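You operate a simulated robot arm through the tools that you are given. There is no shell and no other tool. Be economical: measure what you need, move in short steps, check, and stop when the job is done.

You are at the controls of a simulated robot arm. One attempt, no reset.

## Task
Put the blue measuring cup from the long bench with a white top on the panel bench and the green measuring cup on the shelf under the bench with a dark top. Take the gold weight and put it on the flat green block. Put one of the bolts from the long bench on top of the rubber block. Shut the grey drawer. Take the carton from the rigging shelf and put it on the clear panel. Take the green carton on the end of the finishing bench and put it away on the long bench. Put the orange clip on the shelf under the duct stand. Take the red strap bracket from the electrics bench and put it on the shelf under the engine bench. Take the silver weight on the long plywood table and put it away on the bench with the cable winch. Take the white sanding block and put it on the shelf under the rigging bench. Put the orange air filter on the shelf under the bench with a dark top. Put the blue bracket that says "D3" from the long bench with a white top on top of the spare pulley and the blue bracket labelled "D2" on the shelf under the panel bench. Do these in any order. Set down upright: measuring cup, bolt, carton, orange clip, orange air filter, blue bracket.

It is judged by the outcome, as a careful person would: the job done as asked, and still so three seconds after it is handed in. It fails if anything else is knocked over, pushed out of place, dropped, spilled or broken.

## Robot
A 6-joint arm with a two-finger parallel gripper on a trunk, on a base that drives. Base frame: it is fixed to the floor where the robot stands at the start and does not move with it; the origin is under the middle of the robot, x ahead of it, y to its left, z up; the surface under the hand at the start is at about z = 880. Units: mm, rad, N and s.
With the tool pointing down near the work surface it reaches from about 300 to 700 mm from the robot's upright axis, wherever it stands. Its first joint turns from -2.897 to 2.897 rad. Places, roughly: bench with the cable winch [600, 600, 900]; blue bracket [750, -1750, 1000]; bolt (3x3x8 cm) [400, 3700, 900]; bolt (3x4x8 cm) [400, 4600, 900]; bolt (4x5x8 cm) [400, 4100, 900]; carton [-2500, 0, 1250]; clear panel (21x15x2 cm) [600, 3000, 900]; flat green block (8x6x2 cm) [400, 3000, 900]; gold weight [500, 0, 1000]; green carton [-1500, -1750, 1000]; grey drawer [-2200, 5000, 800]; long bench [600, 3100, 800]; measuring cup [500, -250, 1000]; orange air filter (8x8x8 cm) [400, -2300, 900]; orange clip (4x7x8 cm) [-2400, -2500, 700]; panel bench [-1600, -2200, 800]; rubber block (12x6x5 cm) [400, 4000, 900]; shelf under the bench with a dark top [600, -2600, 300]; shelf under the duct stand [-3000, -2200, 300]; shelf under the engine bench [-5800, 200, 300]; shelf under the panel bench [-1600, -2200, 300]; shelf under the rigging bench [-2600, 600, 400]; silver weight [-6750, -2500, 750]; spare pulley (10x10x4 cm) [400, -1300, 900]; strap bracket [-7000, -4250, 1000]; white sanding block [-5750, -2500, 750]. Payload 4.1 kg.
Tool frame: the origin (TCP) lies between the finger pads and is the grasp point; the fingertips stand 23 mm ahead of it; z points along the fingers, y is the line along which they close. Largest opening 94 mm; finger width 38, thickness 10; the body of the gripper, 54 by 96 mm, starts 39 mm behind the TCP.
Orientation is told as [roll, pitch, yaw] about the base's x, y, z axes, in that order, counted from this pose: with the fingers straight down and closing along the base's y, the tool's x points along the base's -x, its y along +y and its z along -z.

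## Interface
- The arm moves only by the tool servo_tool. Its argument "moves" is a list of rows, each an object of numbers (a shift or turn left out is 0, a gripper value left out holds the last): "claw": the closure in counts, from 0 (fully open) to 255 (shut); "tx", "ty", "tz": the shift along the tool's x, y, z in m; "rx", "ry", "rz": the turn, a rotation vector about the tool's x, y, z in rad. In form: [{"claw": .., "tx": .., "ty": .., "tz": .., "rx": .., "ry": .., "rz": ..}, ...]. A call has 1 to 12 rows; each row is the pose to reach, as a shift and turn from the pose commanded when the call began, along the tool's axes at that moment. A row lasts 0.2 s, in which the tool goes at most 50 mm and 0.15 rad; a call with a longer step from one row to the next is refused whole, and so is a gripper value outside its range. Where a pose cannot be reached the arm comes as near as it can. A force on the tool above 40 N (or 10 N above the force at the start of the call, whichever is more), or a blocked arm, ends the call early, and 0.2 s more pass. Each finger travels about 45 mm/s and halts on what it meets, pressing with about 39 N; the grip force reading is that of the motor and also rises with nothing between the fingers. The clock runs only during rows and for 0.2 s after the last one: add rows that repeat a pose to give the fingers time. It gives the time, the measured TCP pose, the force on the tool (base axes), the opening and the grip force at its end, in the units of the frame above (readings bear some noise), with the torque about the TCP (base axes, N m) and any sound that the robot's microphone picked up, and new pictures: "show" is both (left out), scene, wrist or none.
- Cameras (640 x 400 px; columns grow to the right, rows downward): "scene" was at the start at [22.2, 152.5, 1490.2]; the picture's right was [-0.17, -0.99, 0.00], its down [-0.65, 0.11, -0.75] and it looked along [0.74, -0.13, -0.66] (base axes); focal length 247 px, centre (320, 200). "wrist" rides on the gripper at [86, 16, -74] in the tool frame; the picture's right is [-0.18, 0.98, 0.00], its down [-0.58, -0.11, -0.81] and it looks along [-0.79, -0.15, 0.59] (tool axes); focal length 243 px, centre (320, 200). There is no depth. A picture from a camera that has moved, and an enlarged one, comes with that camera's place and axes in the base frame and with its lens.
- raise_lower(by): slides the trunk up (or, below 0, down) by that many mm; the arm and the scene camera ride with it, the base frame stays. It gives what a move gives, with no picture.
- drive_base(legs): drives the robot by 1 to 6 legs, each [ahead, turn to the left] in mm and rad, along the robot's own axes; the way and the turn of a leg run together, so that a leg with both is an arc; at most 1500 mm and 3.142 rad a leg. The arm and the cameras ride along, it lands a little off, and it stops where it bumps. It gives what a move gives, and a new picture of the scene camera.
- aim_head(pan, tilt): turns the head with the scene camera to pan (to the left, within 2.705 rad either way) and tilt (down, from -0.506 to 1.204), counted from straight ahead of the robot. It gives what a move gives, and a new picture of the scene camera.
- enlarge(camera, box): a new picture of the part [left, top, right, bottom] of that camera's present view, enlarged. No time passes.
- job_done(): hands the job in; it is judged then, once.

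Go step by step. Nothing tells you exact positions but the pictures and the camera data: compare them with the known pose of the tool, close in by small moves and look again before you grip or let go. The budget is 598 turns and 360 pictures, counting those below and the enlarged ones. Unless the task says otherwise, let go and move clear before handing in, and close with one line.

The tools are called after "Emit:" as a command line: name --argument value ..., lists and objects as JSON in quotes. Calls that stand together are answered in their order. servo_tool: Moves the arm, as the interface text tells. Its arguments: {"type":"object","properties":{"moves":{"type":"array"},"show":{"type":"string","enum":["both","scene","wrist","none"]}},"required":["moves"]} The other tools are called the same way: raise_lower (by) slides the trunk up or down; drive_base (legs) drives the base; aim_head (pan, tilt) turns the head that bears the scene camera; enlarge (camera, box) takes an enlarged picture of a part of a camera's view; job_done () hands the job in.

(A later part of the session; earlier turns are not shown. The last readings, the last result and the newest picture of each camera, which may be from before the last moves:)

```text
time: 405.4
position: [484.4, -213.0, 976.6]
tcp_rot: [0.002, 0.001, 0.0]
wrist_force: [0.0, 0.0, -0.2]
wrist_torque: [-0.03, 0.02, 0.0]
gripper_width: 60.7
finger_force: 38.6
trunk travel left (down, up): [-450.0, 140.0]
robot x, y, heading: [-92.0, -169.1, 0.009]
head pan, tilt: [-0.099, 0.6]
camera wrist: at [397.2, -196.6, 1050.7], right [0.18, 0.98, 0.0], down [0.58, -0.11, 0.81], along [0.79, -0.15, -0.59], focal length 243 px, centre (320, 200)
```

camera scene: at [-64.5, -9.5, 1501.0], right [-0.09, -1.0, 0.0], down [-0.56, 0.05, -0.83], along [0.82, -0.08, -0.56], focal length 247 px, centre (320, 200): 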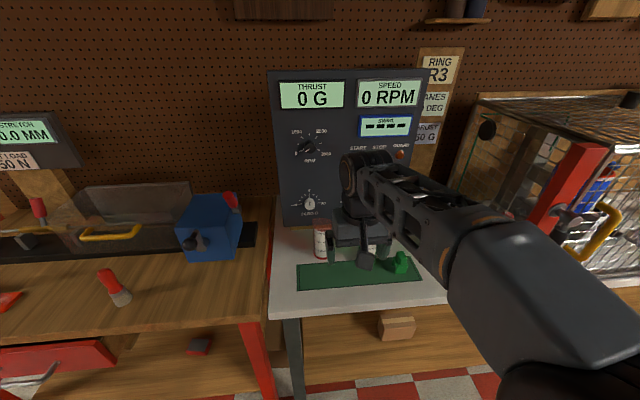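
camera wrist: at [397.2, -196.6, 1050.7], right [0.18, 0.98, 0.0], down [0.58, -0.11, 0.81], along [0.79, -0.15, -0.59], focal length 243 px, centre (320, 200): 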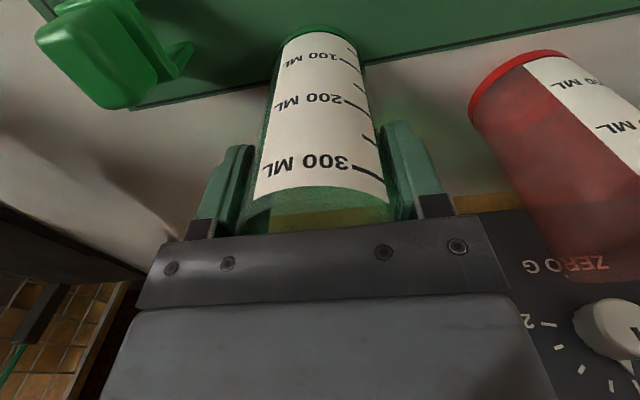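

The green cup is gripped, but it has to go onto a low shelf. So I'll regrip it with the hand tilted forward: open, rise a little, tilt 1.0 rad, and grip again.

Emit:
servo_tool --moves '[{"claw": 0}, {"claw": 0}, {"claw": 0}, {"tz": -0.015}, {"tz": -0.015, "tx": 0.002, "ry": -0.14}, {"tz": -0.015, "tx": 0.004, "ry": -0.28}, {"tz": -0.015, "tx": 0.006, "ry": -0.42}, {"tz": -0.015, "tx": 0.008, "ry": -0.56}, {"tz": -0.015, "tx": 0.01, "ry": -0.7}, {"tz": -0.015, "tx": 0.012, "ry": -0.85}, {"tz": -0.015, "tx": 0.012, "ry": -1.0}, {"tz": -0.0, "tx": 0.012, "ry": -1.0}]' --show "both"

```text
time: 407.9
position: [470.6, -204.3, 973.5]
tcp_rot: [-0.128, -0.976, 0.214]
wrist_force: [1.0, -2.9, 1.3]
wrist_torque: [0.24, 0.11, 0.02]
gripper_width: 94.0
finger_force: 0.0
out of reach, approached as far as the arm can: row 10, 11
trunk travel left (down, up): [-450.0, 140.0]
robot x, y, heading: [-90.8, -167.9, 0.005]
head pan, tilt: [-0.099, 0.6]
camera scene: at [-64.4, -9.4, 1501.0], right [-0.09, -1.0, 0.0], down [-0.56, 0.05, -0.82], along [0.82, -0.08, -0.57], focal length 247 px, centre (320, 200)
camera wrist: at [358.8, -202.5, 942.3], right [0.0, 1.0, 0.08], down [-0.34, -0.08, 0.94], along [0.94, -0.03, 0.34], focal length 243 px, centre (320, 200)
```

scene: 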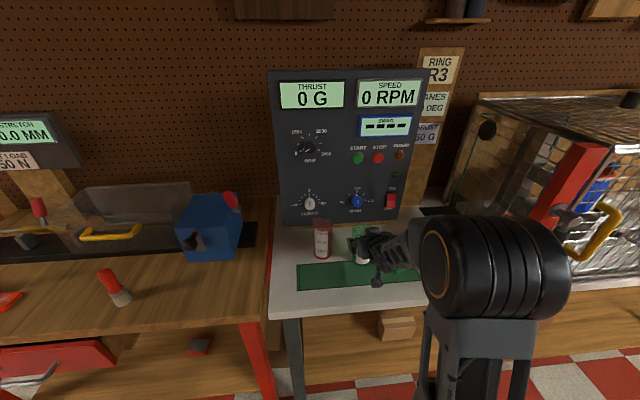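
wrist: 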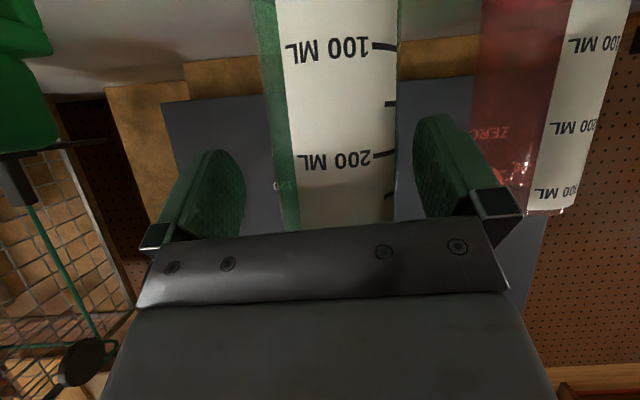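

Emit:
servo_tool --moves '[{"tz": 0}, {"tz": 0}, {"tz": 0}]' --show "none"

```text
time: 408.8
position: [471.4, -212.5, 976.7]
tcp_rot: [0.004, -0.999, -0.002]
wrist_force: [0.2, 0.3, 0.1]
wrist_torque: [-0.01, 0.03, 0.01]
gripper_width: 94.2
finger_force: 0.0
trunk travel left (down, up): [-450.0, 140.0]
robot x, y, heading: [-94.4, -168.2, 0.008]
head pan, tilt: [-0.099, 0.6]
```

The pose is reached exactly: tilt 1.0 at (471, -212, 977). I'll grip now.

Emit:
servo_tool --moves '[{"claw": 255}, {"claw": 255}, {"claw": 255}, {"claw": 255}, {"claw": 255}]' --show "both"

```text
time: 409.9
position: [471.0, -211.2, 976.0]
tcp_rot: [0.005, -0.999, 0.0]
wrist_force: [-0.1, 0.8, -0.3]
wrist_torque: [0.04, 0.0, -0.01]
gripper_width: 59.9
finger_force: 39.1
trunk travel left (down, up): [-450.0, 140.0]
robot x, y, heading: [-91.3, -168.8, 0.007]
head pan, tilt: [-0.099, 0.6]
camera scene: at [-64.7, -9.5, 1501.0], right [-0.09, -1.0, 0.0], down [-0.56, 0.05, -0.83], along [0.82, -0.08, -0.56], focal length 247 px, centre (320, 200)
camera wrist: at [361.9, -196.9, 943.9], right [0.1, 0.98, 0.16], down [-0.36, -0.11, 0.93], along [0.93, -0.15, 0.35], focal length 243 px, centre (320, 200)
```

scene: 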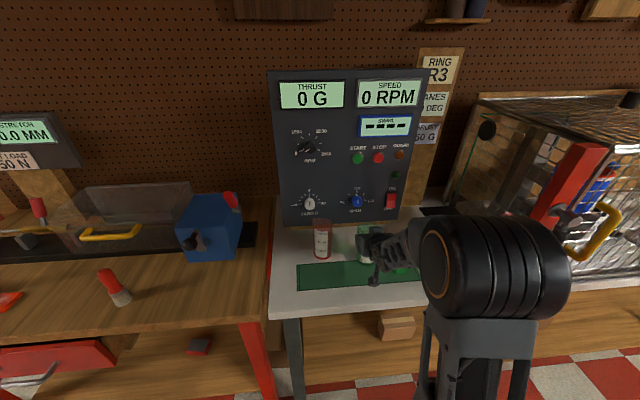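
wrist: 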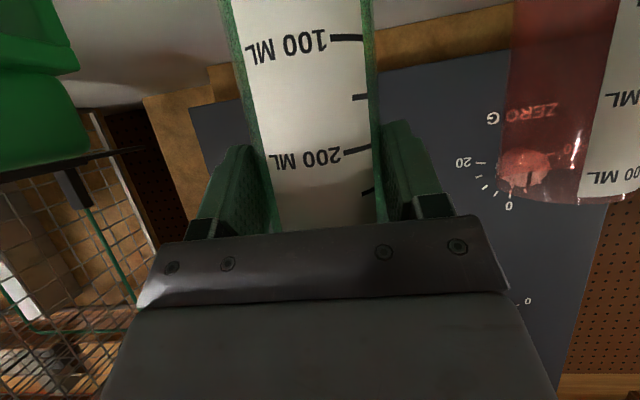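

Emit:
raise_lower --by 140

Emit:
drive_base --legs '[[-320, 0], [0, -1.571], [1500, 0], [500, 0]]'

Emit:
aim_head --pan 1.0 --tilt 0.55

```text
time: 411.6
position: [471.4, -211.7, 1115.8]
tcp_rot: [0.004, -1.0, -0.001]
wrist_force: [-0.8, 0.3, 0.3]
wrist_torque: [-0.03, 0.0, 0.02]
gripper_width: 60.0
finger_force: 39.6
trunk travel left (down, up): [-590.0, 0.0]
robot x, y, heading: [-91.6, -166.7, 0.008]
head pan, tilt: [-0.099, 0.6]
```

```text
time: 427.1
position: [-564.8, -2701.8, 1115.7]
tcp_rot: [0.003, -0.999, -1.621]
wrist_force: [-0.1, -0.5, -0.2]
wrist_torque: [0.05, 0.01, -0.02]
gripper_width: 60.2
finger_force: 38.6
trunk travel left (down, up): [-590.0, 0.0]
robot x, y, heading: [-492.8, -2139.3, -1.614]
head pan, tilt: [-0.099, 0.6]
camera scene: at [-335.2, -2177.0, 1641.0], right [-0.99, 0.14, 0.0], down [0.08, 0.56, -0.82], along [-0.12, -0.82, -0.57], focal length 247 px, centre (320, 200)
```

scene: 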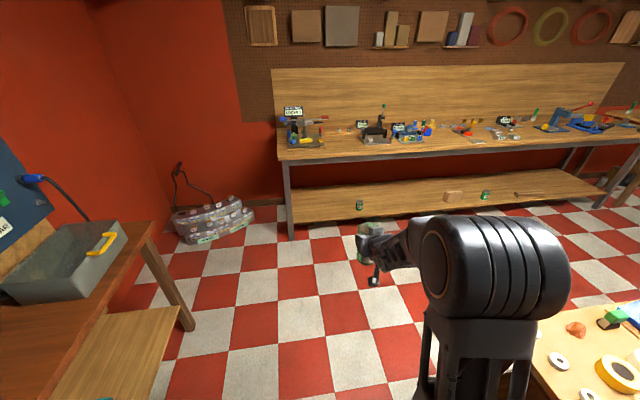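

```text
time: 428.5
position: [-563.8, -2701.6, 1115.3]
tcp_rot: [0.003, -0.998, -1.621]
wrist_force: [-0.1, 0.3, -0.3]
wrist_torque: [0.01, -0.01, -0.01]
gripper_width: 60.0
finger_force: 38.7
trunk travel left (down, up): [-590.0, 0.0]
robot x, y, heading: [-491.3, -2139.1, -1.615]
head pan, tilt: [1.0, 0.55]
camera scene: at [-249.2, -2140.8, 1645.5], right [-0.58, -0.82, 0.0], down [-0.43, 0.3, -0.85], along [0.7, -0.49, -0.52], focal length 247 px, centre (320, 200)
```

scene: 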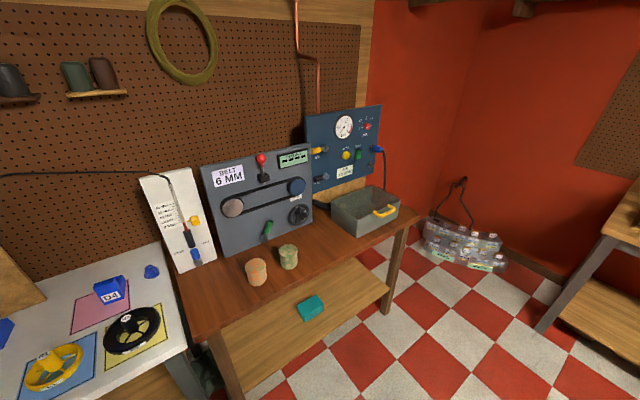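

The dark-topped bench is ahead to the left, with a clear shelf under it at z≈330 and front edge x≈340. The orange filter stands on its top. I'll drive to face it at y≈-2450 and lower the trunk.

Emit:
drive_base --legs '[[0, 0.39], [330, 0], [0, 1.225]]'

Emit:
raise_lower --by -590

Emit:
aim_head --pan -0.2 --tilt 0.5

```text
time: 434.9
position: [182.6, -2495.8, 1116.2]
tcp_rot: [0.002, -0.998, 0.01]
wrist_force: [-0.8, -0.2, -0.8]
wrist_torque: [0.01, 0.03, -0.01]
gripper_width: 60.0
finger_force: 39.0
trunk travel left (down, up): [-590.0, 0.0]
robot x, y, heading: [-378.6, -2454.4, 0.016]
head pan, tilt: [1.0, 0.55]
camera scene: at [-396.0, -2213.3, 1645.5], right [0.85, -0.53, 0.0], down [-0.28, -0.44, -0.85], along [0.45, 0.72, -0.52], focal length 247 px, centre (320, 200)
```

scene: 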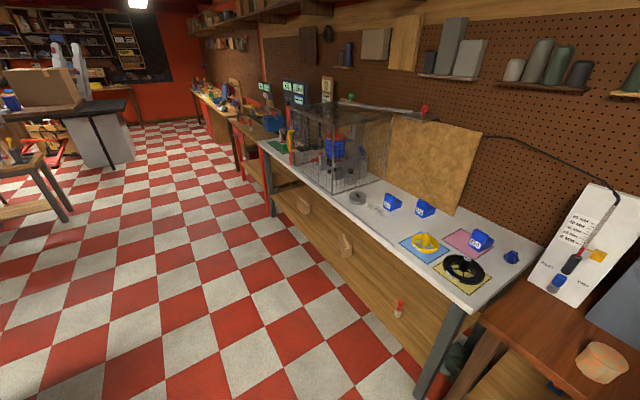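

```text
refused: -590 is not a number from -400 to 400
```

```text
time: 436.3
position: [181.5, -2494.8, 1116.2]
tcp_rot: [0.003, -0.998, 0.008]
wrist_force: [-0.4, -0.1, -0.6]
wrist_torque: [0.03, 0.02, -0.01]
gripper_width: 59.9
finger_force: 38.6
trunk travel left (down, up): [-590.0, 0.0]
robot x, y, heading: [-380.8, -2456.0, 0.012]
head pan, tilt: [-0.201, 0.499]
camera scene: at [-353.8, -2306.5, 1650.1], right [-0.18, -0.98, 0.0], down [-0.47, 0.09, -0.88], along [0.86, -0.16, -0.48], focal length 247 px, centre (320, 200)
```

scene: 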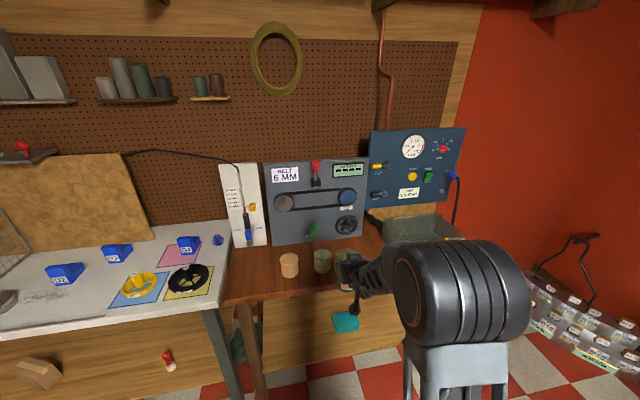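

Emit:
raise_lower --by -400

Emit:
raise_lower --by -190

Emit:
aim_head --pan -0.1 --tilt 0.7

Emit:
servo_tool --moves '[{"ty": 0.035}]' --show "wrist"

```text
time: 440.1
position: [181.7, -2495.0, 716.1]
tcp_rot: [0.004, -0.997, 0.009]
wrist_force: [-0.1, 0.4, -1.4]
wrist_torque: [-0.01, 0.0, -0.01]
gripper_width: 59.8
finger_force: 39.2
trunk travel left (down, up): [-190.0, 400.0]
robot x, y, heading: [-377.7, -2457.9, 0.021]
head pan, tilt: [-0.201, 0.499]
```

```text
time: 442.2
position: [183.2, -2495.6, 526.1]
tcp_rot: [0.003, -0.999, 0.009]
wrist_force: [-0.6, 0.2, -1.0]
wrist_torque: [0.0, 0.0, 0.01]
gripper_width: 60.2
finger_force: 38.7
trunk travel left (down, up): [0.0, 590.0]
robot x, y, heading: [-380.7, -2452.9, 0.015]
head pan, tilt: [-0.201, 0.499]
```

```text
time: 442.9
position: [182.8, -2495.7, 526.1]
tcp_rot: [0.005, -0.998, 0.008]
wrist_force: [0.6, -0.1, -0.2]
wrist_torque: [-0.02, 0.02, 0.01]
gripper_width: 60.1
finger_force: 38.9
trunk travel left (down, up): [0.0, 590.0]
robot x, y, heading: [-381.1, -2455.1, 0.013]
head pan, tilt: [-0.099, 0.7]
camera scene: at [-358.6, -2297.0, 1042.4], right [-0.08, -1.0, 0.0], down [-0.64, 0.05, -0.77], along [0.76, -0.06, -0.64], focal length 247 px, centre (320, 200)
```

scene: 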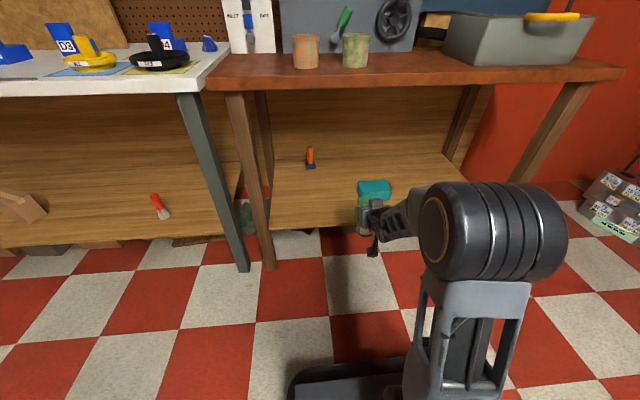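

```text
time: 443.3
position: [183.7, -2480.8, 527.2]
tcp_rot: [0.011, -0.995, 0.009]
wrist_force: [-0.2, 0.9, -0.6]
wrist_torque: [0.03, 0.03, 0.0]
gripper_width: 60.0
finger_force: 38.7
out of reach, approached as far as the arm can: row 1
trunk travel left (down, up): [0.0, 590.0]
robot x, y, heading: [-376.6, -2452.0, 0.017]
head pan, tilt: [-0.099, 0.7]
camera wrist: at [73.2, -2465.9, 496.6], right [0.08, 0.98, 0.16], down [-0.36, -0.12, 0.93], along [0.93, -0.13, 0.34], focal length 243 px, centre (320, 200)
```

wrist: 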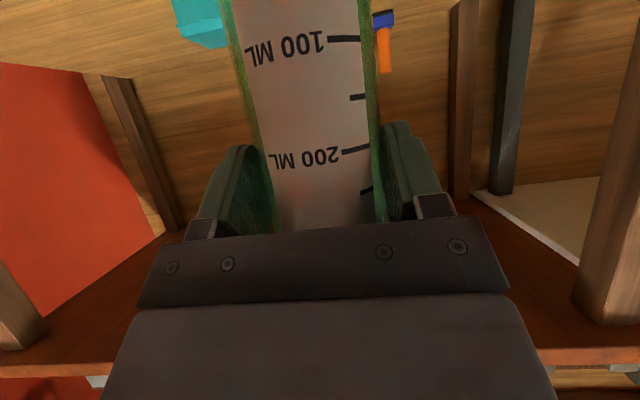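

I'll test lowering the tool 80 mm more in this tilt before entering the shelf space.

Emit:
servo_tool --moves '[{"tx": 0.0168, "ty": -0.02, "tz": 0.0108}, {"tx": 0.0336, "ty": -0.02, "tz": 0.0216}, {"tx": 0.0505, "ty": -0.02, "tz": 0.0324}, {"tx": 0.0673, "ty": -0.02, "tz": 0.0432}, {"tx": 0.0673, "ty": -0.02, "tz": 0.0432}, {"tx": 0.0673, "ty": -0.02, "tz": 0.0432}]' --show "none"

```text
time: 444.7
position: [182.3, -2505.3, 447.3]
tcp_rot: [0.013, -0.997, 0.008]
wrist_force: [0.2, 0.5, -0.3]
wrist_torque: [-0.04, -0.02, 0.01]
gripper_width: 60.1
finger_force: 38.9
out of reach, approached as far as the arm can: row 4, 5, 6
trunk travel left (down, up): [0.0, 590.0]
robot x, y, heading: [-380.2, -2453.6, 0.013]
head pan, tilt: [-0.099, 0.7]
```

Emit:
drive_base --legs '[[0, 0.07], [260, 0]]'

Emit:
servo_tool --moves '[{"tz": 0}]' --show "wrist"

```text
time: 447.1
position: [444.9, -2442.2, 448.3]
tcp_rot: [0.011, -0.995, 0.08]
wrist_force: [0.0, 0.5, -0.4]
wrist_torque: [0.05, -0.02, 0.0]
gripper_width: 59.9
finger_force: 38.5
trunk travel left (down, up): [0.0, 590.0]
robot x, y, heading: [-121.2, -2431.4, 0.086]
head pan, tilt: [-0.099, 0.7]
camera scene: at [-110.8, -2273.2, 1042.4], right [-0.01, -1.0, 0.0], down [-0.64, 0.01, -0.76], along [0.76, -0.01, -0.64], focal length 247 px, centre (320, 200)
```

scene: 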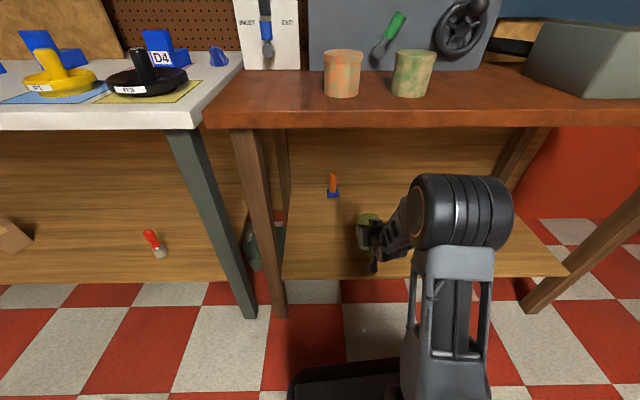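

```text
time: 447.5
position: [443.7, -2441.0, 447.6]
tcp_rot: [0.014, -0.997, 0.081]
wrist_force: [-1.1, 0.3, 0.1]
wrist_torque: [0.01, 0.01, -0.02]
gripper_width: 60.0
finger_force: 38.7
trunk travel left (down, up): [0.0, 590.0]
robot x, y, heading: [-119.1, -2429.7, 0.087]
head pan, tilt: [-0.099, 0.7]
camera wrist: at [333.3, -2435.6, 416.0], right [0.01, 0.99, 0.16], down [-0.35, -0.15, 0.93], along [0.94, -0.07, 0.34], focal length 243 px, centre (320, 200)
```

wrist: 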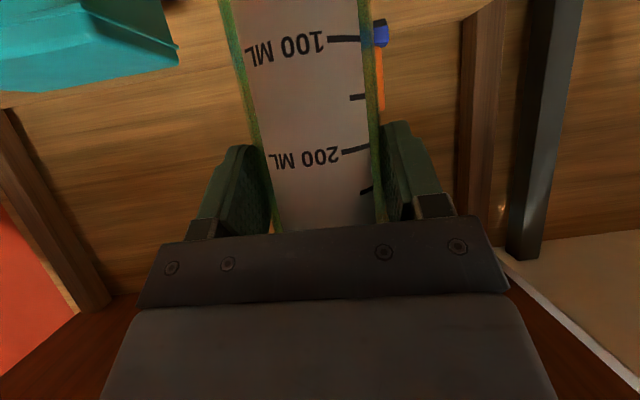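

Emit:
servo_tool --moves '[{"tx": 0.0252, "tz": 0.0162}, {"tx": 0.0336, "tz": 0.0216}, {"tx": 0.0404, "tz": 0.0259}, {"tx": 0.0471, "tz": 0.0302}, {"tx": 0.0538, "tz": 0.0346}, {"tx": 0.0606, "tz": 0.0389}, {"tx": 0.0673, "tz": 0.0432}, {"tx": 0.074, "tz": 0.0475}, {"tx": 0.0808, "tz": 0.0518}, {"tx": 0.0875, "tz": 0.0562}]' --show "scene"

```text
time: 449.3
position: [453.4, -2449.3, 373.1]
tcp_rot: [0.054, -1.005, 0.051]
wrist_force: [-0.3, 0.1, 12.6]
wrist_torque: [-0.31, -0.33, -0.01]
gripper_width: 59.9
finger_force: 39.7
out of reach, approached as far as the arm can: row 1, 2, 3, 4, 5, 6, 7, 8, 9
trunk travel left (down, up): [0.0, 590.0]
robot x, y, heading: [-123.7, -2431.8, 0.086]
head pan, tilt: [-0.099, 0.7]
stopped in row 9: the force on the tool passed its limit at 49 N (the readings are from after the stop); the commanded pose is now the measured one
camera scene: at [-111.6, -2273.1, 1041.8], right [-0.01, -1.0, 0.0], down [-0.64, 0.01, -0.77], along [0.77, -0.01, -0.64], focal length 247 px, centre (320, 200)
```

scene: 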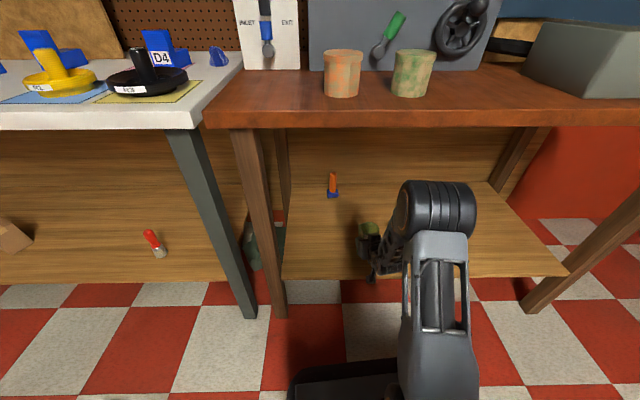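

The cup touches the shelf (z≈280). I'll release it and draw straight back.

Emit:
servo_tool --moves '[{"claw": 90}, {"claw": 70}, {"claw": 40}, {"claw": 0}, {"claw": 0}, {"claw": 0}]' --show "both"

```text
time: 450.7
position: [452.7, -2449.1, 370.7]
tcp_rot: [0.053, -0.999, 0.048]
wrist_force: [0.0, 0.6, 0.2]
wrist_torque: [-0.02, 0.04, 0.01]
gripper_width: 94.1
finger_force: 0.1
trunk travel left (down, up): [0.0, 590.0]
robot x, y, heading: [-115.8, -2431.3, 0.082]
head pan, tilt: [-0.099, 0.7]
camera scene: at [-110.8, -2273.2, 1042.4], right [-0.01, -1.0, 0.0], down [-0.64, 0.01, -0.76], along [0.76, -0.01, -0.64], focal length 247 px, centre (320, 200)
camera wrist: at [341.6, -2442.6, 338.8], right [0.01, 0.98, 0.18], down [-0.35, -0.17, 0.92], along [0.94, -0.07, 0.34], focal length 243 px, centre (320, 200)
```

scene: 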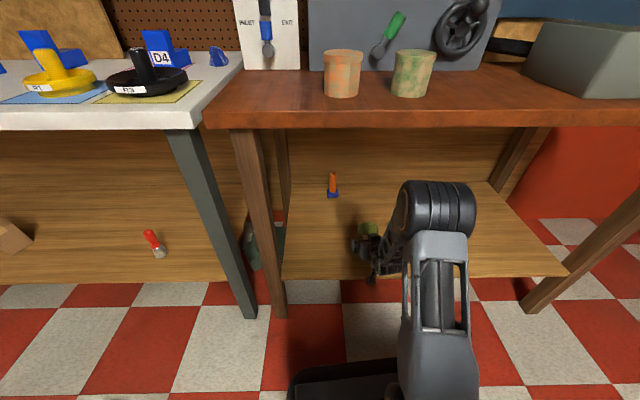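
wrist: 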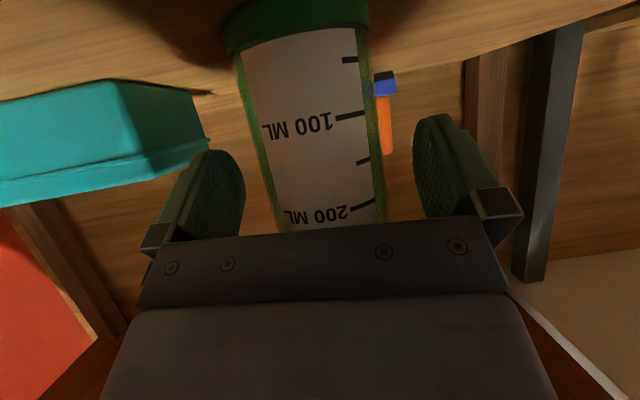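

The cup is standing on the shelf. I'll back straight out.

Emit:
drive_base --legs '[[-330, 0]]'

```text
time: 452.9
position: [123.7, -2479.5, 370.4]
tcp_rot: [0.055, -0.998, 0.047]
wrist_force: [0.3, 0.0, -0.5]
wrist_torque: [0.0, -0.01, 0.0]
gripper_width: 94.1
finger_force: 0.0
trunk travel left (down, up): [0.0, 590.0]
robot x, y, heading: [-451.1, -2457.8, 0.085]
head pan, tilt: [-0.099, 0.7]
camera scene: at [-438.1, -2301.8, 1042.4], right [-0.01, -1.0, 0.0], down [-0.64, 0.01, -0.76], along [0.76, -0.01, -0.64], focal length 247 px, centre (320, 200)
```

scene: 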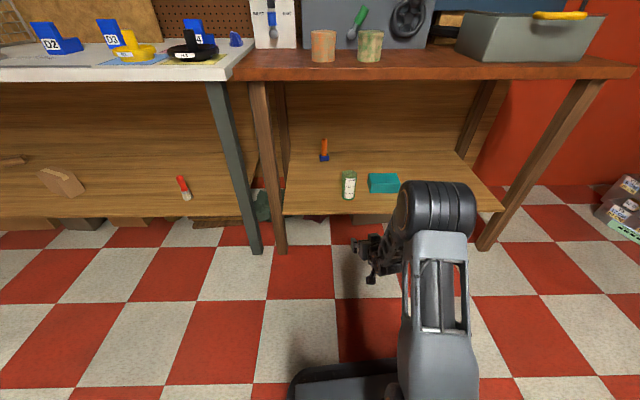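

Next, the orange filter on the dark top. I'll raise the trunk, reduce the tilt to about 0.55, and look.

Emit:
raise_lower --by 400

Emit:
raise_lower --by 190

Emit:
servo_tool --moves '[{"ry": 0.12, "tx": -0.02, "tz": -0.013}, {"ry": 0.24, "tx": -0.04, "tz": -0.026}, {"ry": 0.36, "tx": -0.06, "tz": -0.039}, {"ry": 0.45, "tx": -0.084, "tz": -0.054}, {"ry": 0.45, "tx": -0.1, "tz": -0.065}, {"ry": 0.45, "tx": -0.118, "tz": -0.076}, {"ry": 0.45, "tx": -0.118, "tz": -0.076}]' --show "none"

```text
time: 456.7
position: [124.6, -2478.6, 770.7]
tcp_rot: [0.055, -0.998, 0.049]
wrist_force: [0.5, -0.1, 0.1]
wrist_torque: [0.01, 0.01, -0.02]
gripper_width: 94.0
finger_force: 0.0
trunk travel left (down, up): [-400.0, 190.0]
robot x, y, heading: [-445.7, -2459.6, 0.086]
head pan, tilt: [-0.099, 0.7]
```

```text
time: 458.8
position: [124.0, -2479.5, 960.6]
tcp_rot: [0.054, -0.999, 0.048]
wrist_force: [-0.2, 0.2, 0.5]
wrist_torque: [-0.01, 0.01, -0.05]
gripper_width: 93.9
finger_force: 0.1
trunk travel left (down, up): [-590.0, 0.0]
robot x, y, heading: [-449.2, -2462.4, 0.086]
head pan, tilt: [-0.099, 0.7]
```

```text
time: 460.4
position: [126.1, -2483.1, 1100.5]
tcp_rot: [0.036, -0.549, 0.074]
wrist_force: [0.2, -0.6, -0.1]
wrist_torque: [-0.04, -0.02, -0.02]
gripper_width: 94.0
finger_force: 0.0
out of reach, approached as far as the arm can: row 3, 4
trunk travel left (down, up): [-590.0, 0.0]
robot x, y, heading: [-452.2, -2460.5, 0.086]
head pan, tilt: [-0.099, 0.7]
```

Emit:
drive_base --legs '[[0, 0.4], [330, 0], [0, -0.487]]'

Emit:
servo_tool --moves '[{"rx": 0.031, "rz": -0.019}, {"rx": 0.031, "rz": -0.019}]' --show "both"

```text
time: 465.2
position: [417.3, -2372.9, 1100.3]
tcp_rot: [0.034, -0.547, -0.01]
wrist_force: [-0.1, -0.7, 0.1]
wrist_torque: [-0.01, -0.01, -0.06]
gripper_width: 94.0
finger_force: 0.0
trunk travel left (down, up): [-590.0, 0.0]
robot x, y, heading: [-152.5, -2309.4, 0.007]
head pan, tilt: [-0.099, 0.7]
camera scene: at [-129.1, -2146.6, 1632.4], right [-0.1, -1.0, 0.0], down [-0.64, 0.06, -0.76], along [0.76, -0.07, -0.64], focal length 247 px, centre (320, 200)
```

scene: 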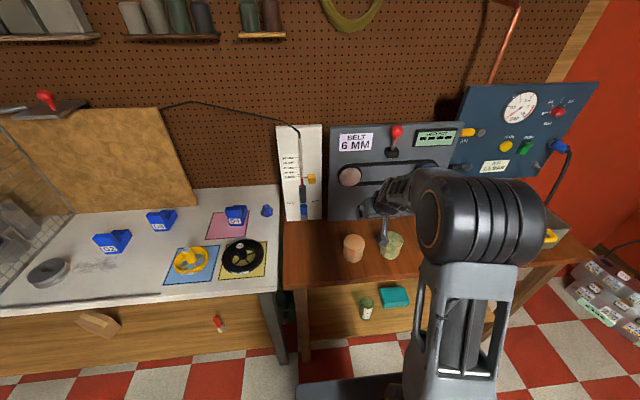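

```text
time: 465.8
position: [417.2, -2374.1, 1100.5]
tcp_rot: [-0.009, -0.549, 0.012]
wrist_force: [-0.3, 0.4, -0.1]
wrist_torque: [0.02, -0.01, 0.0]
gripper_width: 94.0
finger_force: 0.0
trunk travel left (down, up): [-590.0, 0.0]
robot x, y, heading: [-151.4, -2303.4, -0.004]
head pan, tilt: [-0.099, 0.7]
camera scene: at [-129.1, -2146.2, 1632.4], right [-0.1, -1.0, 0.0], down [-0.64, 0.06, -0.76], along [0.76, -0.07, -0.64], focal length 247 px, centre (320, 200)
camera wrist: at [304.3, -2358.7, 1119.2], right [0.15, 0.98, 0.09], down [0.08, -0.1, 0.99], along [0.99, -0.14, -0.09], focal length 243 px, centre (320, 200)
```

scene: 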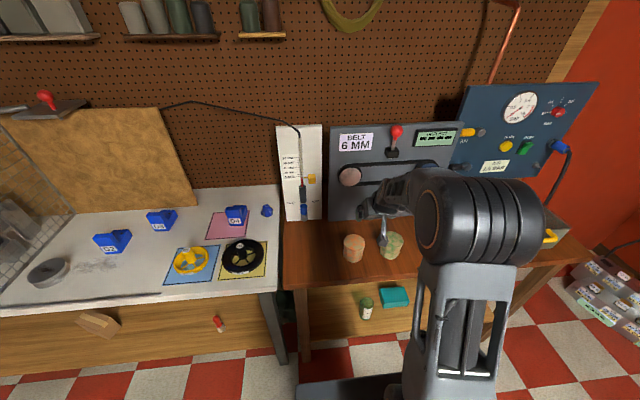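
wrist: 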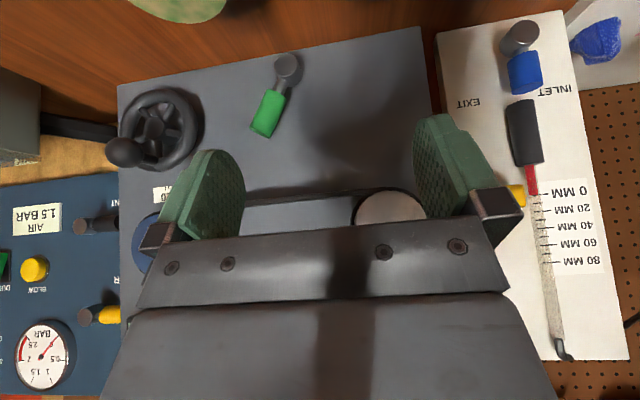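

Emit:
servo_tool --moves '[{"tx": 0.025, "ty": 0.015, "tz": 0.007}, {"tx": 0.05, "ty": 0.03, "tz": 0.014}, {"tx": 0.08, "ty": 0.045, "tz": 0.021}, {"tx": 0.11, "ty": 0.059, "tz": 0.028}, {"tx": 0.121, "ty": 0.059, "tz": 0.0314}, {"tx": 0.121, "ty": 0.059, "tz": 0.0314}]' --show "both"

```text
time: 467.2
position: [328.5, -2316.3, 1010.7]
tcp_rot: [-0.009, -0.548, 0.012]
wrist_force: [-0.3, 1.0, -0.1]
wrist_torque: [0.02, -0.04, -0.01]
gripper_width: 93.9
finger_force: 0.0
out of reach, approached as far as the arm can: row 4, 5
trunk travel left (down, up): [-590.0, 0.0]
robot x, y, heading: [-150.0, -2303.9, 0.003]
head pan, tilt: [-0.099, 0.7]
camera scene: at [-129.2, -2146.1, 1632.4], right [-0.1, -1.0, 0.0], down [-0.64, 0.06, -0.77], along [0.76, -0.07, -0.64], focal length 247 px, centre (320, 200)
camera wrist: at [216.5, -2300.8, 1029.2], right [0.15, 0.98, 0.09], down [0.08, -0.1, 0.99], along [0.99, -0.14, -0.09], focal length 243 px, centre (320, 200)
```

scene: 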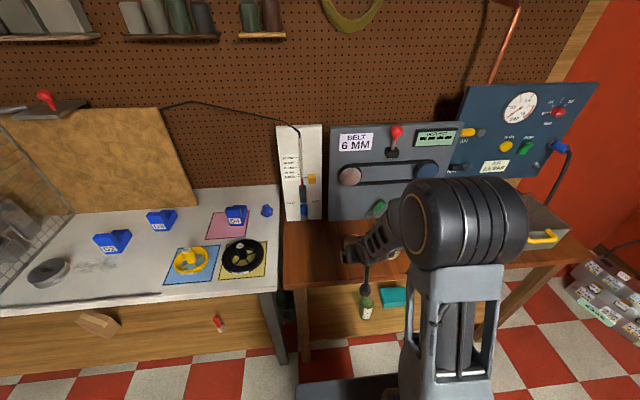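
wrist: 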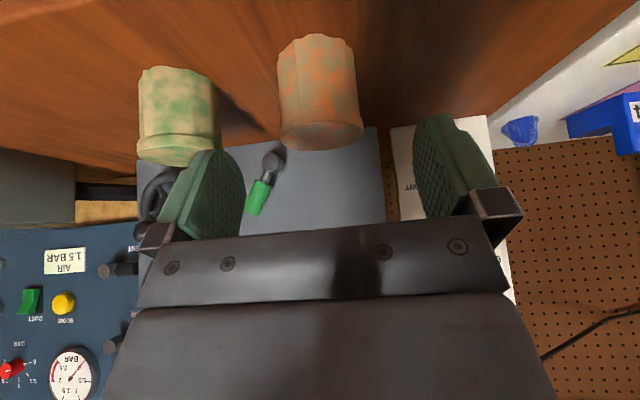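

Emit:
servo_tool --moves '[{"tx": -0.028, "ty": -0.005, "tz": 0.017}, {"tx": -0.056, "ty": -0.005, "tz": 0.034}, {"tx": -0.084, "ty": -0.005, "tz": 0.0514}, {"tx": -0.084, "ty": -0.005, "tz": 0.0514}]' --show "wrist"

```text
time: 468.2
position: [428.4, -2320.1, 1010.7]
tcp_rot: [0.006, -0.554, 0.002]
wrist_force: [-0.4, -0.6, -1.0]
wrist_torque: [0.03, 0.0, 0.03]
gripper_width: 93.9
finger_force: 0.0
out of reach, approached as far as the arm can: row 1, 2
trunk travel left (down, up): [-590.0, 0.0]
robot x, y, heading: [-153.3, -2299.4, 0.004]
head pan, tilt: [-0.099, 0.7]
camera wrist: at [315.4, -2305.4, 1028.4], right [0.15, 0.98, 0.1], down [0.07, -0.12, 0.99], along [0.99, -0.14, -0.09], focal length 243 px, centre (320, 200)
```

wrist: 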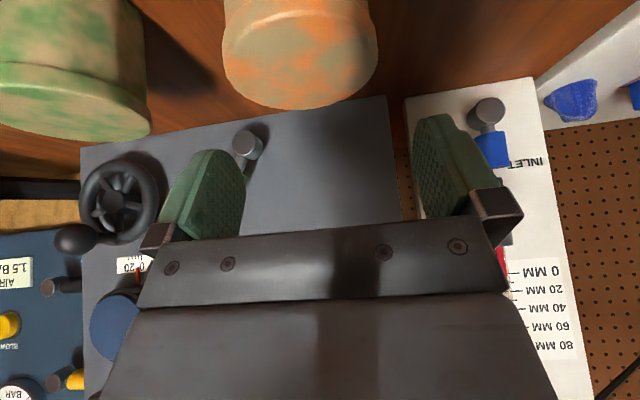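

Emit:
servo_tool --moves '[{"tx": 0.01, "ty": -0.003, "tz": 0.0173}, {"tx": 0.02, "ty": -0.003, "tz": 0.0347}, {"tx": 0.03, "ty": -0.003, "tz": 0.052}, {"tx": 0.036, "ty": -0.003, "tz": 0.062}, {"tx": 0.04, "ty": -0.003, "tz": 0.069}, {"tx": 0.04, "ty": -0.003, "tz": 0.069}]' --show "wrist"

```text
time: 469.6
position: [430.5, -2323.6, 929.9]
tcp_rot: [-0.007, -0.548, 0.012]
wrist_force: [-0.3, -0.4, -0.3]
wrist_torque: [0.02, -0.01, 0.0]
gripper_width: 93.7
finger_force: 0.0
out of reach, approached as far as the arm can: row 3, 4, 5
trunk travel left (down, up): [-590.0, 0.0]
robot x, y, heading: [-152.6, -2301.9, -0.001]
head pan, tilt: [-0.099, 0.7]
camera wrist: at [317.4, -2309.4, 949.1], right [0.15, 0.98, 0.09], down [0.08, -0.1, 0.99], along [0.99, -0.14, -0.09], focal length 243 px, centre (320, 200)
```

wrist: 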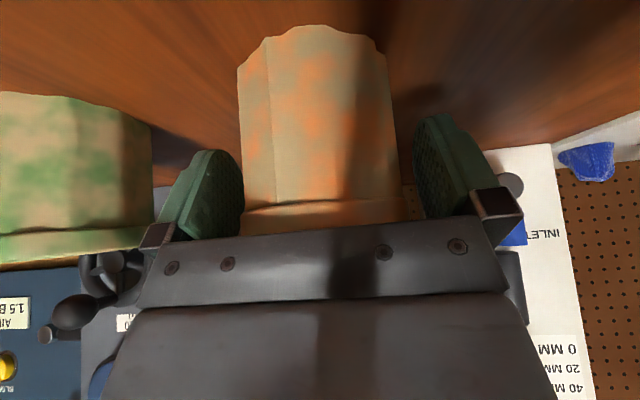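

Emit:
servo_tool --moves '[{"claw": 255}, {"claw": 255}, {"claw": 255}, {"claw": 255}]' --show "wrist"

```text
time: 470.6
position: [429.4, -2324.0, 931.0]
tcp_rot: [-0.008, -0.548, 0.012]
wrist_force: [0.6, -0.4, -0.6]
wrist_torque: [0.02, -0.01, -0.01]
gripper_width: 71.8
finger_force: 38.9
trunk travel left (down, up): [-590.0, 0.0]
robot x, y, heading: [-147.8, -2304.6, 0.006]
head pan, tilt: [-0.099, 0.7]
camera wrist: at [317.0, -2309.4, 949.3], right [0.15, 0.98, 0.09], down [0.08, -0.1, 0.99], along [0.99, -0.14, -0.09], focal length 243 px, centre (320, 200)
```

wrist: 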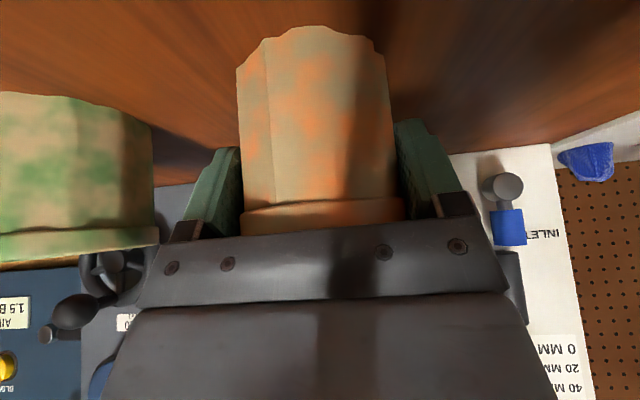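

Gripped at 72 mm. I'll lift it, back out, and lower the trunk to shelf height.

Emit:
servo_tool --moves '[{"tx": -0.012, "tz": -0.019}, {"tx": -0.024, "tz": -0.038}, {"tx": -0.036, "tz": -0.058}, {"tx": -0.047, "tz": -0.077}]' --show "none"

Emit:
drive_base --legs '[[-330, 0]]'

Emit:
raise_lower --by -400

Emit:
raise_lower --by -190

Emit:
servo_tool --moves '[{"tx": 0.012, "tz": 0.019}, {"tx": 0.024, "tz": 0.038}, {"tx": 0.024, "tz": 0.038}]' --show "wrist"

```text
time: 471.6
position: [428.6, -2326.2, 1020.4]
tcp_rot: [0.01, -0.551, -0.003]
wrist_force: [-0.1, -1.0, -1.0]
wrist_torque: [0.01, -0.02, 0.02]
gripper_width: 71.9
finger_force: 39.0
out of reach, approached as far as the arm can: row 2, 3
trunk travel left (down, up): [-590.0, 0.0]
robot x, y, heading: [-154.7, -2306.4, -0.0]
head pan, tilt: [-0.099, 0.7]
```

```text
time: 473.8
position: [101.0, -2327.6, 1020.1]
tcp_rot: [0.002, -0.554, 0.011]
wrist_force: [-0.3, -0.1, -0.6]
wrist_torque: [-0.04, 0.02, 0.0]
gripper_width: 71.9
finger_force: 38.6
trunk travel left (down, up): [-590.0, 0.0]
robot x, y, heading: [-478.4, -2303.5, -0.001]
head pan, tilt: [-0.099, 0.7]
camera scene: at [-456.3, -2146.6, 1632.4], right [-0.1, -0.99, 0.0], down [-0.64, 0.06, -0.77], along [0.76, -0.08, -0.64], focal length 247 px, centre (320, 200)
```

scene: 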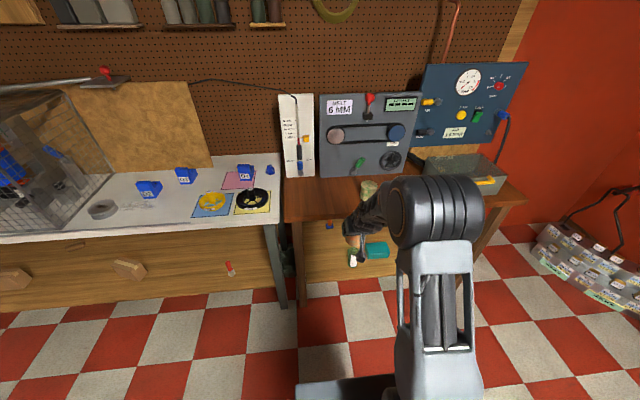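

```text
time: 477.6
position: [102.0, -2327.1, 619.5]
tcp_rot: [0.003, -0.552, 0.011]
wrist_force: [0.2, -0.1, -0.2]
wrist_torque: [0.0, 0.01, 0.01]
gripper_width: 72.2
finger_force: 38.8
trunk travel left (down, up): [-190.0, 400.0]
robot x, y, heading: [-477.4, -2307.1, 0.0]
head pan, tilt: [-0.099, 0.7]
```

```text
time: 479.7
position: [102.3, -2326.6, 430.2]
tcp_rot: [0.001, -0.551, 0.011]
wrist_force: [-0.1, -0.7, -1.6]
wrist_torque: [-0.01, 0.01, -0.04]
gripper_width: 71.7
finger_force: 39.1
trunk travel left (down, up): [0.0, 590.0]
robot x, y, heading: [-479.3, -2301.9, 0.002]
head pan, tilt: [-0.099, 0.7]
```

```text
time: 480.5
position: [101.6, -2325.8, 383.9]
tcp_rot: [0.0, -0.551, 0.011]
wrist_force: [-0.2, -0.1, -1.2]
wrist_torque: [-0.01, -0.02, -0.01]
gripper_width: 71.8
finger_force: 39.2
trunk travel left (down, up): [0.0, 590.0]
robot x, y, heading: [-481.0, -2305.6, -0.001]
head pan, tilt: [-0.099, 0.7]
camera wrist: at [-11.0, -2311.5, 402.5], right [0.15, 0.98, 0.1], down [0.07, -0.11, 0.99], along [0.99, -0.14, -0.09], focal length 243 px, centre (320, 200)
```

wrist: 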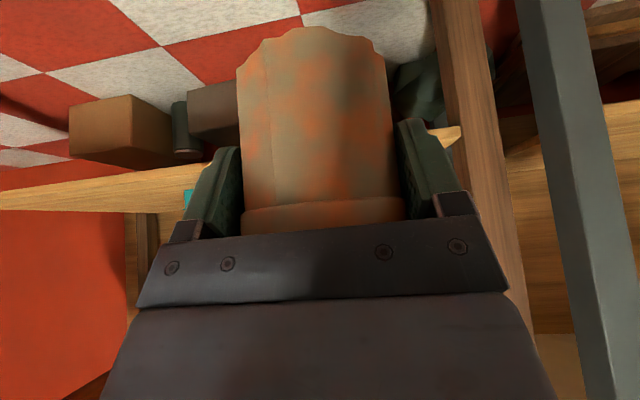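

Emit:
drive_base --legs '[[0, 0.03], [350, 0]]'

Emit:
servo_tool --moves '[{"tx": 0.005, "tz": 0.0085}, {"tx": 0.0105, "tz": 0.017}, {"tx": 0.0157, "tz": 0.0256}, {"tx": 0.0183, "tz": 0.03}, {"tx": 0.021, "tz": 0.0341}, {"tx": 0.0235, "tz": 0.0384}, {"tx": 0.026, "tz": 0.0427}, {"tx": 0.0287, "tz": 0.0469}, {"tx": 0.0313, "tz": 0.0512}]' --show "both"

```text
time: 483.1
position: [446.5, -2299.9, 382.8]
tcp_rot: [0.001, -0.554, 0.036]
wrist_force: [0.9, -0.3, -1.1]
wrist_torque: [-0.02, 0.04, -0.02]
gripper_width: 71.9
finger_force: 39.2
trunk travel left (down, up): [0.0, 590.0]
robot x, y, heading: [-133.8, -2295.0, 0.027]
head pan, tilt: [-0.099, 0.7]
camera scene: at [-115.1, -2136.1, 1042.4], right [-0.07, -1.0, 0.0], down [-0.64, 0.05, -0.76], along [0.76, -0.05, -0.64], focal length 247 px, centre (320, 200)
```

scene: 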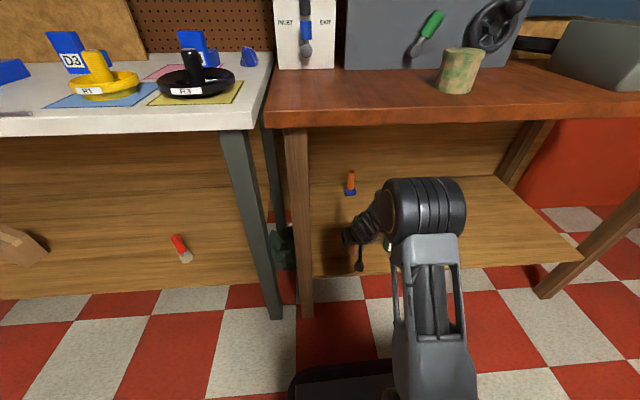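

```text
time: 484.4
position: [450.7, -2298.5, 350.5]
tcp_rot: [0.002, -0.571, 0.039]
wrist_force: [-3.9, -0.4, 19.2]
wrist_torque: [-0.17, 0.73, -0.07]
gripper_width: 72.2
finger_force: 39.2
out of reach, approached as far as the arm can: row 1, 2, 3
trunk travel left (down, up): [0.0, 590.0]
robot x, y, heading: [-135.5, -2290.8, 0.028]
head pan, tilt: [-0.099, 0.7]
stopped in row 6: the force on the tool passed its limit at 47 N (the readings are from after the stop); the commanded pose is now the measured one
camera scene: at [-116.6, -2136.1, 1042.4], right [-0.07, -1.0, 0.0], down [-0.64, 0.05, -0.77], along [0.76, -0.05, -0.64], focal length 247 px, centre (320, 200)
camera wrist: at [336.9, -2287.5, 365.8], right [0.11, 0.99, 0.1], down [0.06, -0.11, 0.99], along [0.99, -0.11, -0.07], focal length 243 px, centre (320, 200)
```

scene: 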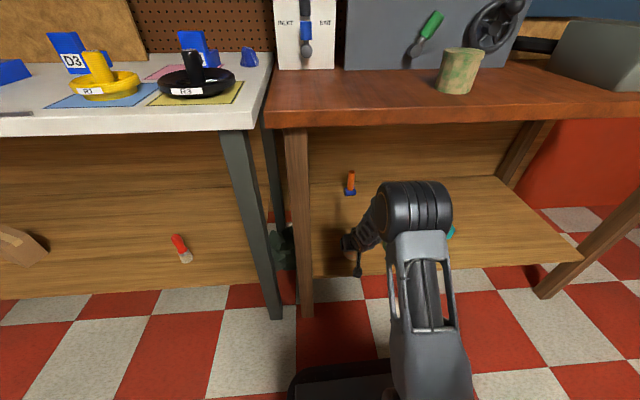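
wrist: 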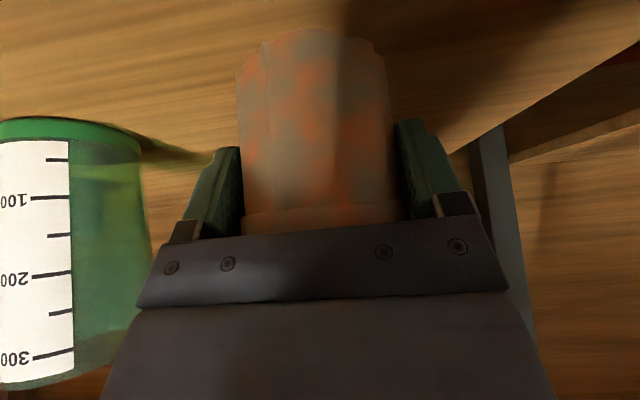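

Emit:
servo_tool --moves '[{"claw": 50}, {"claw": 30}, {"claw": 0}, {"claw": 0}]' --show "none"

Emit:
drive_base --legs '[[-330, 0]]'

```text
time: 485.4
position: [450.1, -2298.0, 347.7]
tcp_rot: [0.001, -0.566, 0.039]
wrist_force: [-4.5, 0.6, 25.5]
wrist_torque: [-0.05, 0.77, 0.0]
gripper_width: 93.9
finger_force: 0.1
trunk travel left (down, up): [0.0, 590.0]
robot x, y, heading: [-137.1, -2295.1, 0.027]
head pan, tilt: [-0.099, 0.7]
```

```text
time: 487.6
position: [119.1, -2308.4, 346.1]
tcp_rot: [0.001, -0.564, 0.042]
wrist_force: [0.2, 0.3, -0.2]
wrist_torque: [-0.02, -0.01, -0.02]
gripper_width: 93.9
finger_force: 0.1
trunk travel left (down, up): [0.0, 590.0]
robot x, y, heading: [-461.8, -2306.4, 0.033]
head pan, tilt: [-0.099, 0.7]
camera scene: at [-446.3, -2145.8, 1042.4], right [-0.07, -1.0, 0.0], down [-0.64, 0.04, -0.76], along [0.76, -0.05, -0.64], focal length 247 px, centre (320, 200)
```

scene: 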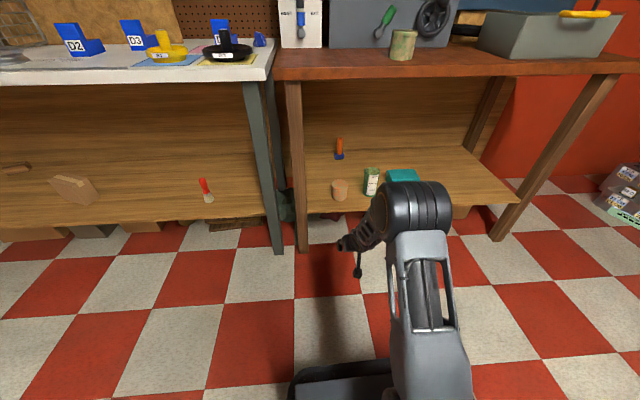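

Both shelf items stand well. Now for the brackets: I'll raise the trunk, straighten the tool partly, and drive in front of the bracket area at y≈-1540.

Emit:
raise_lower --by 400

Emit:
raise_lower --by 190

Emit:
servo_tool --moves '[{"tx": -0.03, "tz": -0.02}, {"tx": -0.06, "tz": -0.04}, {"tx": -0.06, "tz": -0.08}, {"tx": -0.06, "tz": -0.12}]' --show "none"

Emit:
drive_base --legs '[[0, 1.232], [800, 0], [0, -1.265], [140, 0]]'

Emit:
servo_tool --moves '[{"tz": 0}]' --show "wrist"

```text
time: 491.4
position: [118.8, -2307.5, 746.2]
tcp_rot: [0.002, -0.563, 0.043]
wrist_force: [0.1, -0.2, -0.2]
wrist_torque: [0.0, 0.0, 0.01]
gripper_width: 93.9
finger_force: 0.0
trunk travel left (down, up): [-400.0, 190.0]
robot x, y, heading: [-466.0, -2304.8, 0.032]
head pan, tilt: [-0.099, 0.7]
```

```text
time: 493.5
position: [118.6, -2307.7, 936.4]
tcp_rot: [0.002, -0.562, 0.045]
wrist_force: [-0.3, -0.9, 0.5]
wrist_torque: [-0.03, -0.02, 0.0]
gripper_width: 94.1
finger_force: 0.1
trunk travel left (down, up): [-590.0, 0.0]
robot x, y, heading: [-467.5, -2302.6, 0.03]
head pan, tilt: [-0.099, 0.7]
```

```text
time: 494.5
position: [101.6, -2314.4, 1067.2]
tcp_rot: [0.012, -0.57, 0.038]
wrist_force: [-0.3, 0.1, -0.5]
wrist_torque: [0.0, -0.01, -0.02]
gripper_width: 94.1
finger_force: 0.1
out of reach, approached as far as the arm can: row 1, 2, 4
trunk travel left (down, up): [-590.0, 0.0]
robot x, y, heading: [-465.4, -2301.7, 0.033]
head pan, tilt: [-0.099, 0.7]
```

```text
time: 505.9
position: [470.1, -1558.4, 1064.3]
tcp_rot: [0.012, -0.567, 0.026]
wrist_force: [0.7, 1.0, 0.7]
wrist_torque: [0.02, 0.02, -0.01]
gripper_width: 94.0
finger_force: 0.0
trunk travel left (down, up): [-590.0, 0.0]
robot x, y, heading: [-94.6, -1543.5, 0.016]
head pan, tilt: [-0.099, 0.7]
camera scene: at [-74.7, -1383.0, 1632.4], right [-0.08, -1.0, 0.0], down [-0.64, 0.05, -0.76], along [0.76, -0.06, -0.64], focal length 247 px, centre (320, 200)
```

scene: 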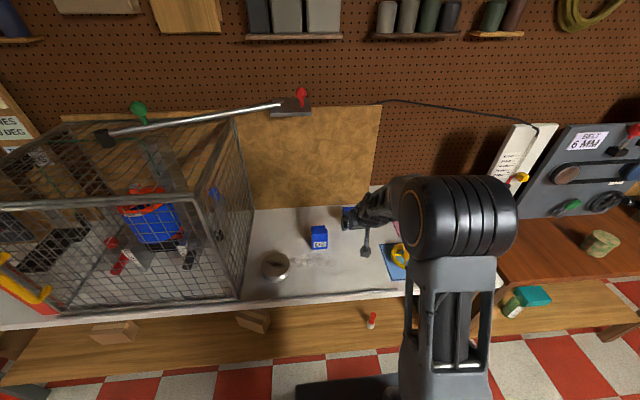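

```text
time: 506.3
position: [471.5, -1559.7, 1065.2]
tcp_rot: [0.011, -0.57, 0.026]
wrist_force: [0.5, 0.0, 0.1]
wrist_torque: [-0.02, -0.01, 0.04]
gripper_width: 94.0
finger_force: 0.1
trunk travel left (down, up): [-590.0, 0.0]
robot x, y, heading: [-97.8, -1540.9, 0.019]
head pan, tilt: [-0.099, 0.7]
camera wrist: at [356.9, -1546.6, 1082.3], right [0.12, 0.99, 0.11], down [0.06, -0.12, 0.99], along [0.99, -0.12, -0.07], focal length 243 px, centre (320, 200)
```

wrist: 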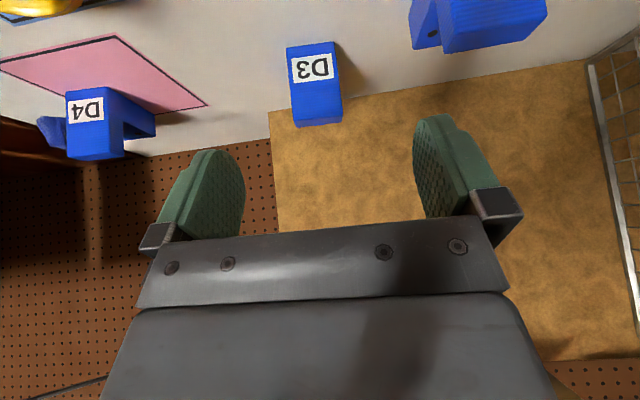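

Emit:
enlarge --camera "wrist" --box '[230, 0, 550, 200]'

Emit:
enlarge --camera "scene" --box '[240, 180, 400, 300]'

```text
2.00 times, centred on (390, 100) of wrist
camera zoom: at [356.9, -1546.6, 1082.3], right [0.12, 0.99, 0.11], down [0.06, -0.12, 0.99], along [0.99, -0.12, -0.07], focal length 485 px, centre (180, 400)
```

zoom: 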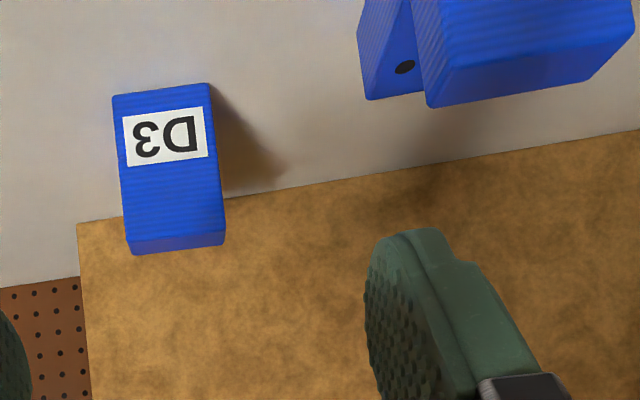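

```text
3.33 times, centred on (320, 240) of scene
camera zoom: at [-75.7, -1383.0, 1632.4], right [-0.08, -1.0, 0.0], down [-0.64, 0.05, -0.76], along [0.76, -0.06, -0.64], focal length 824 px, centre (320, 67)
```

zoom: 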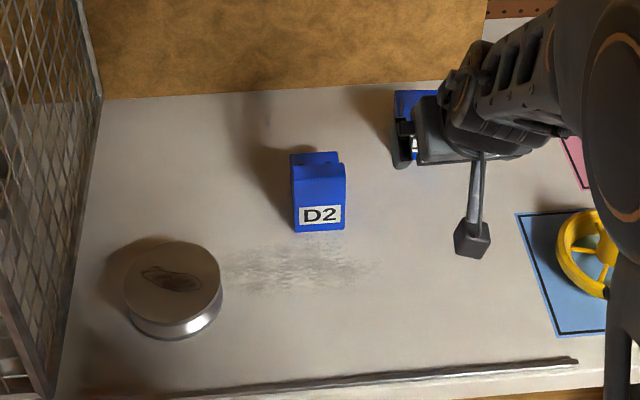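

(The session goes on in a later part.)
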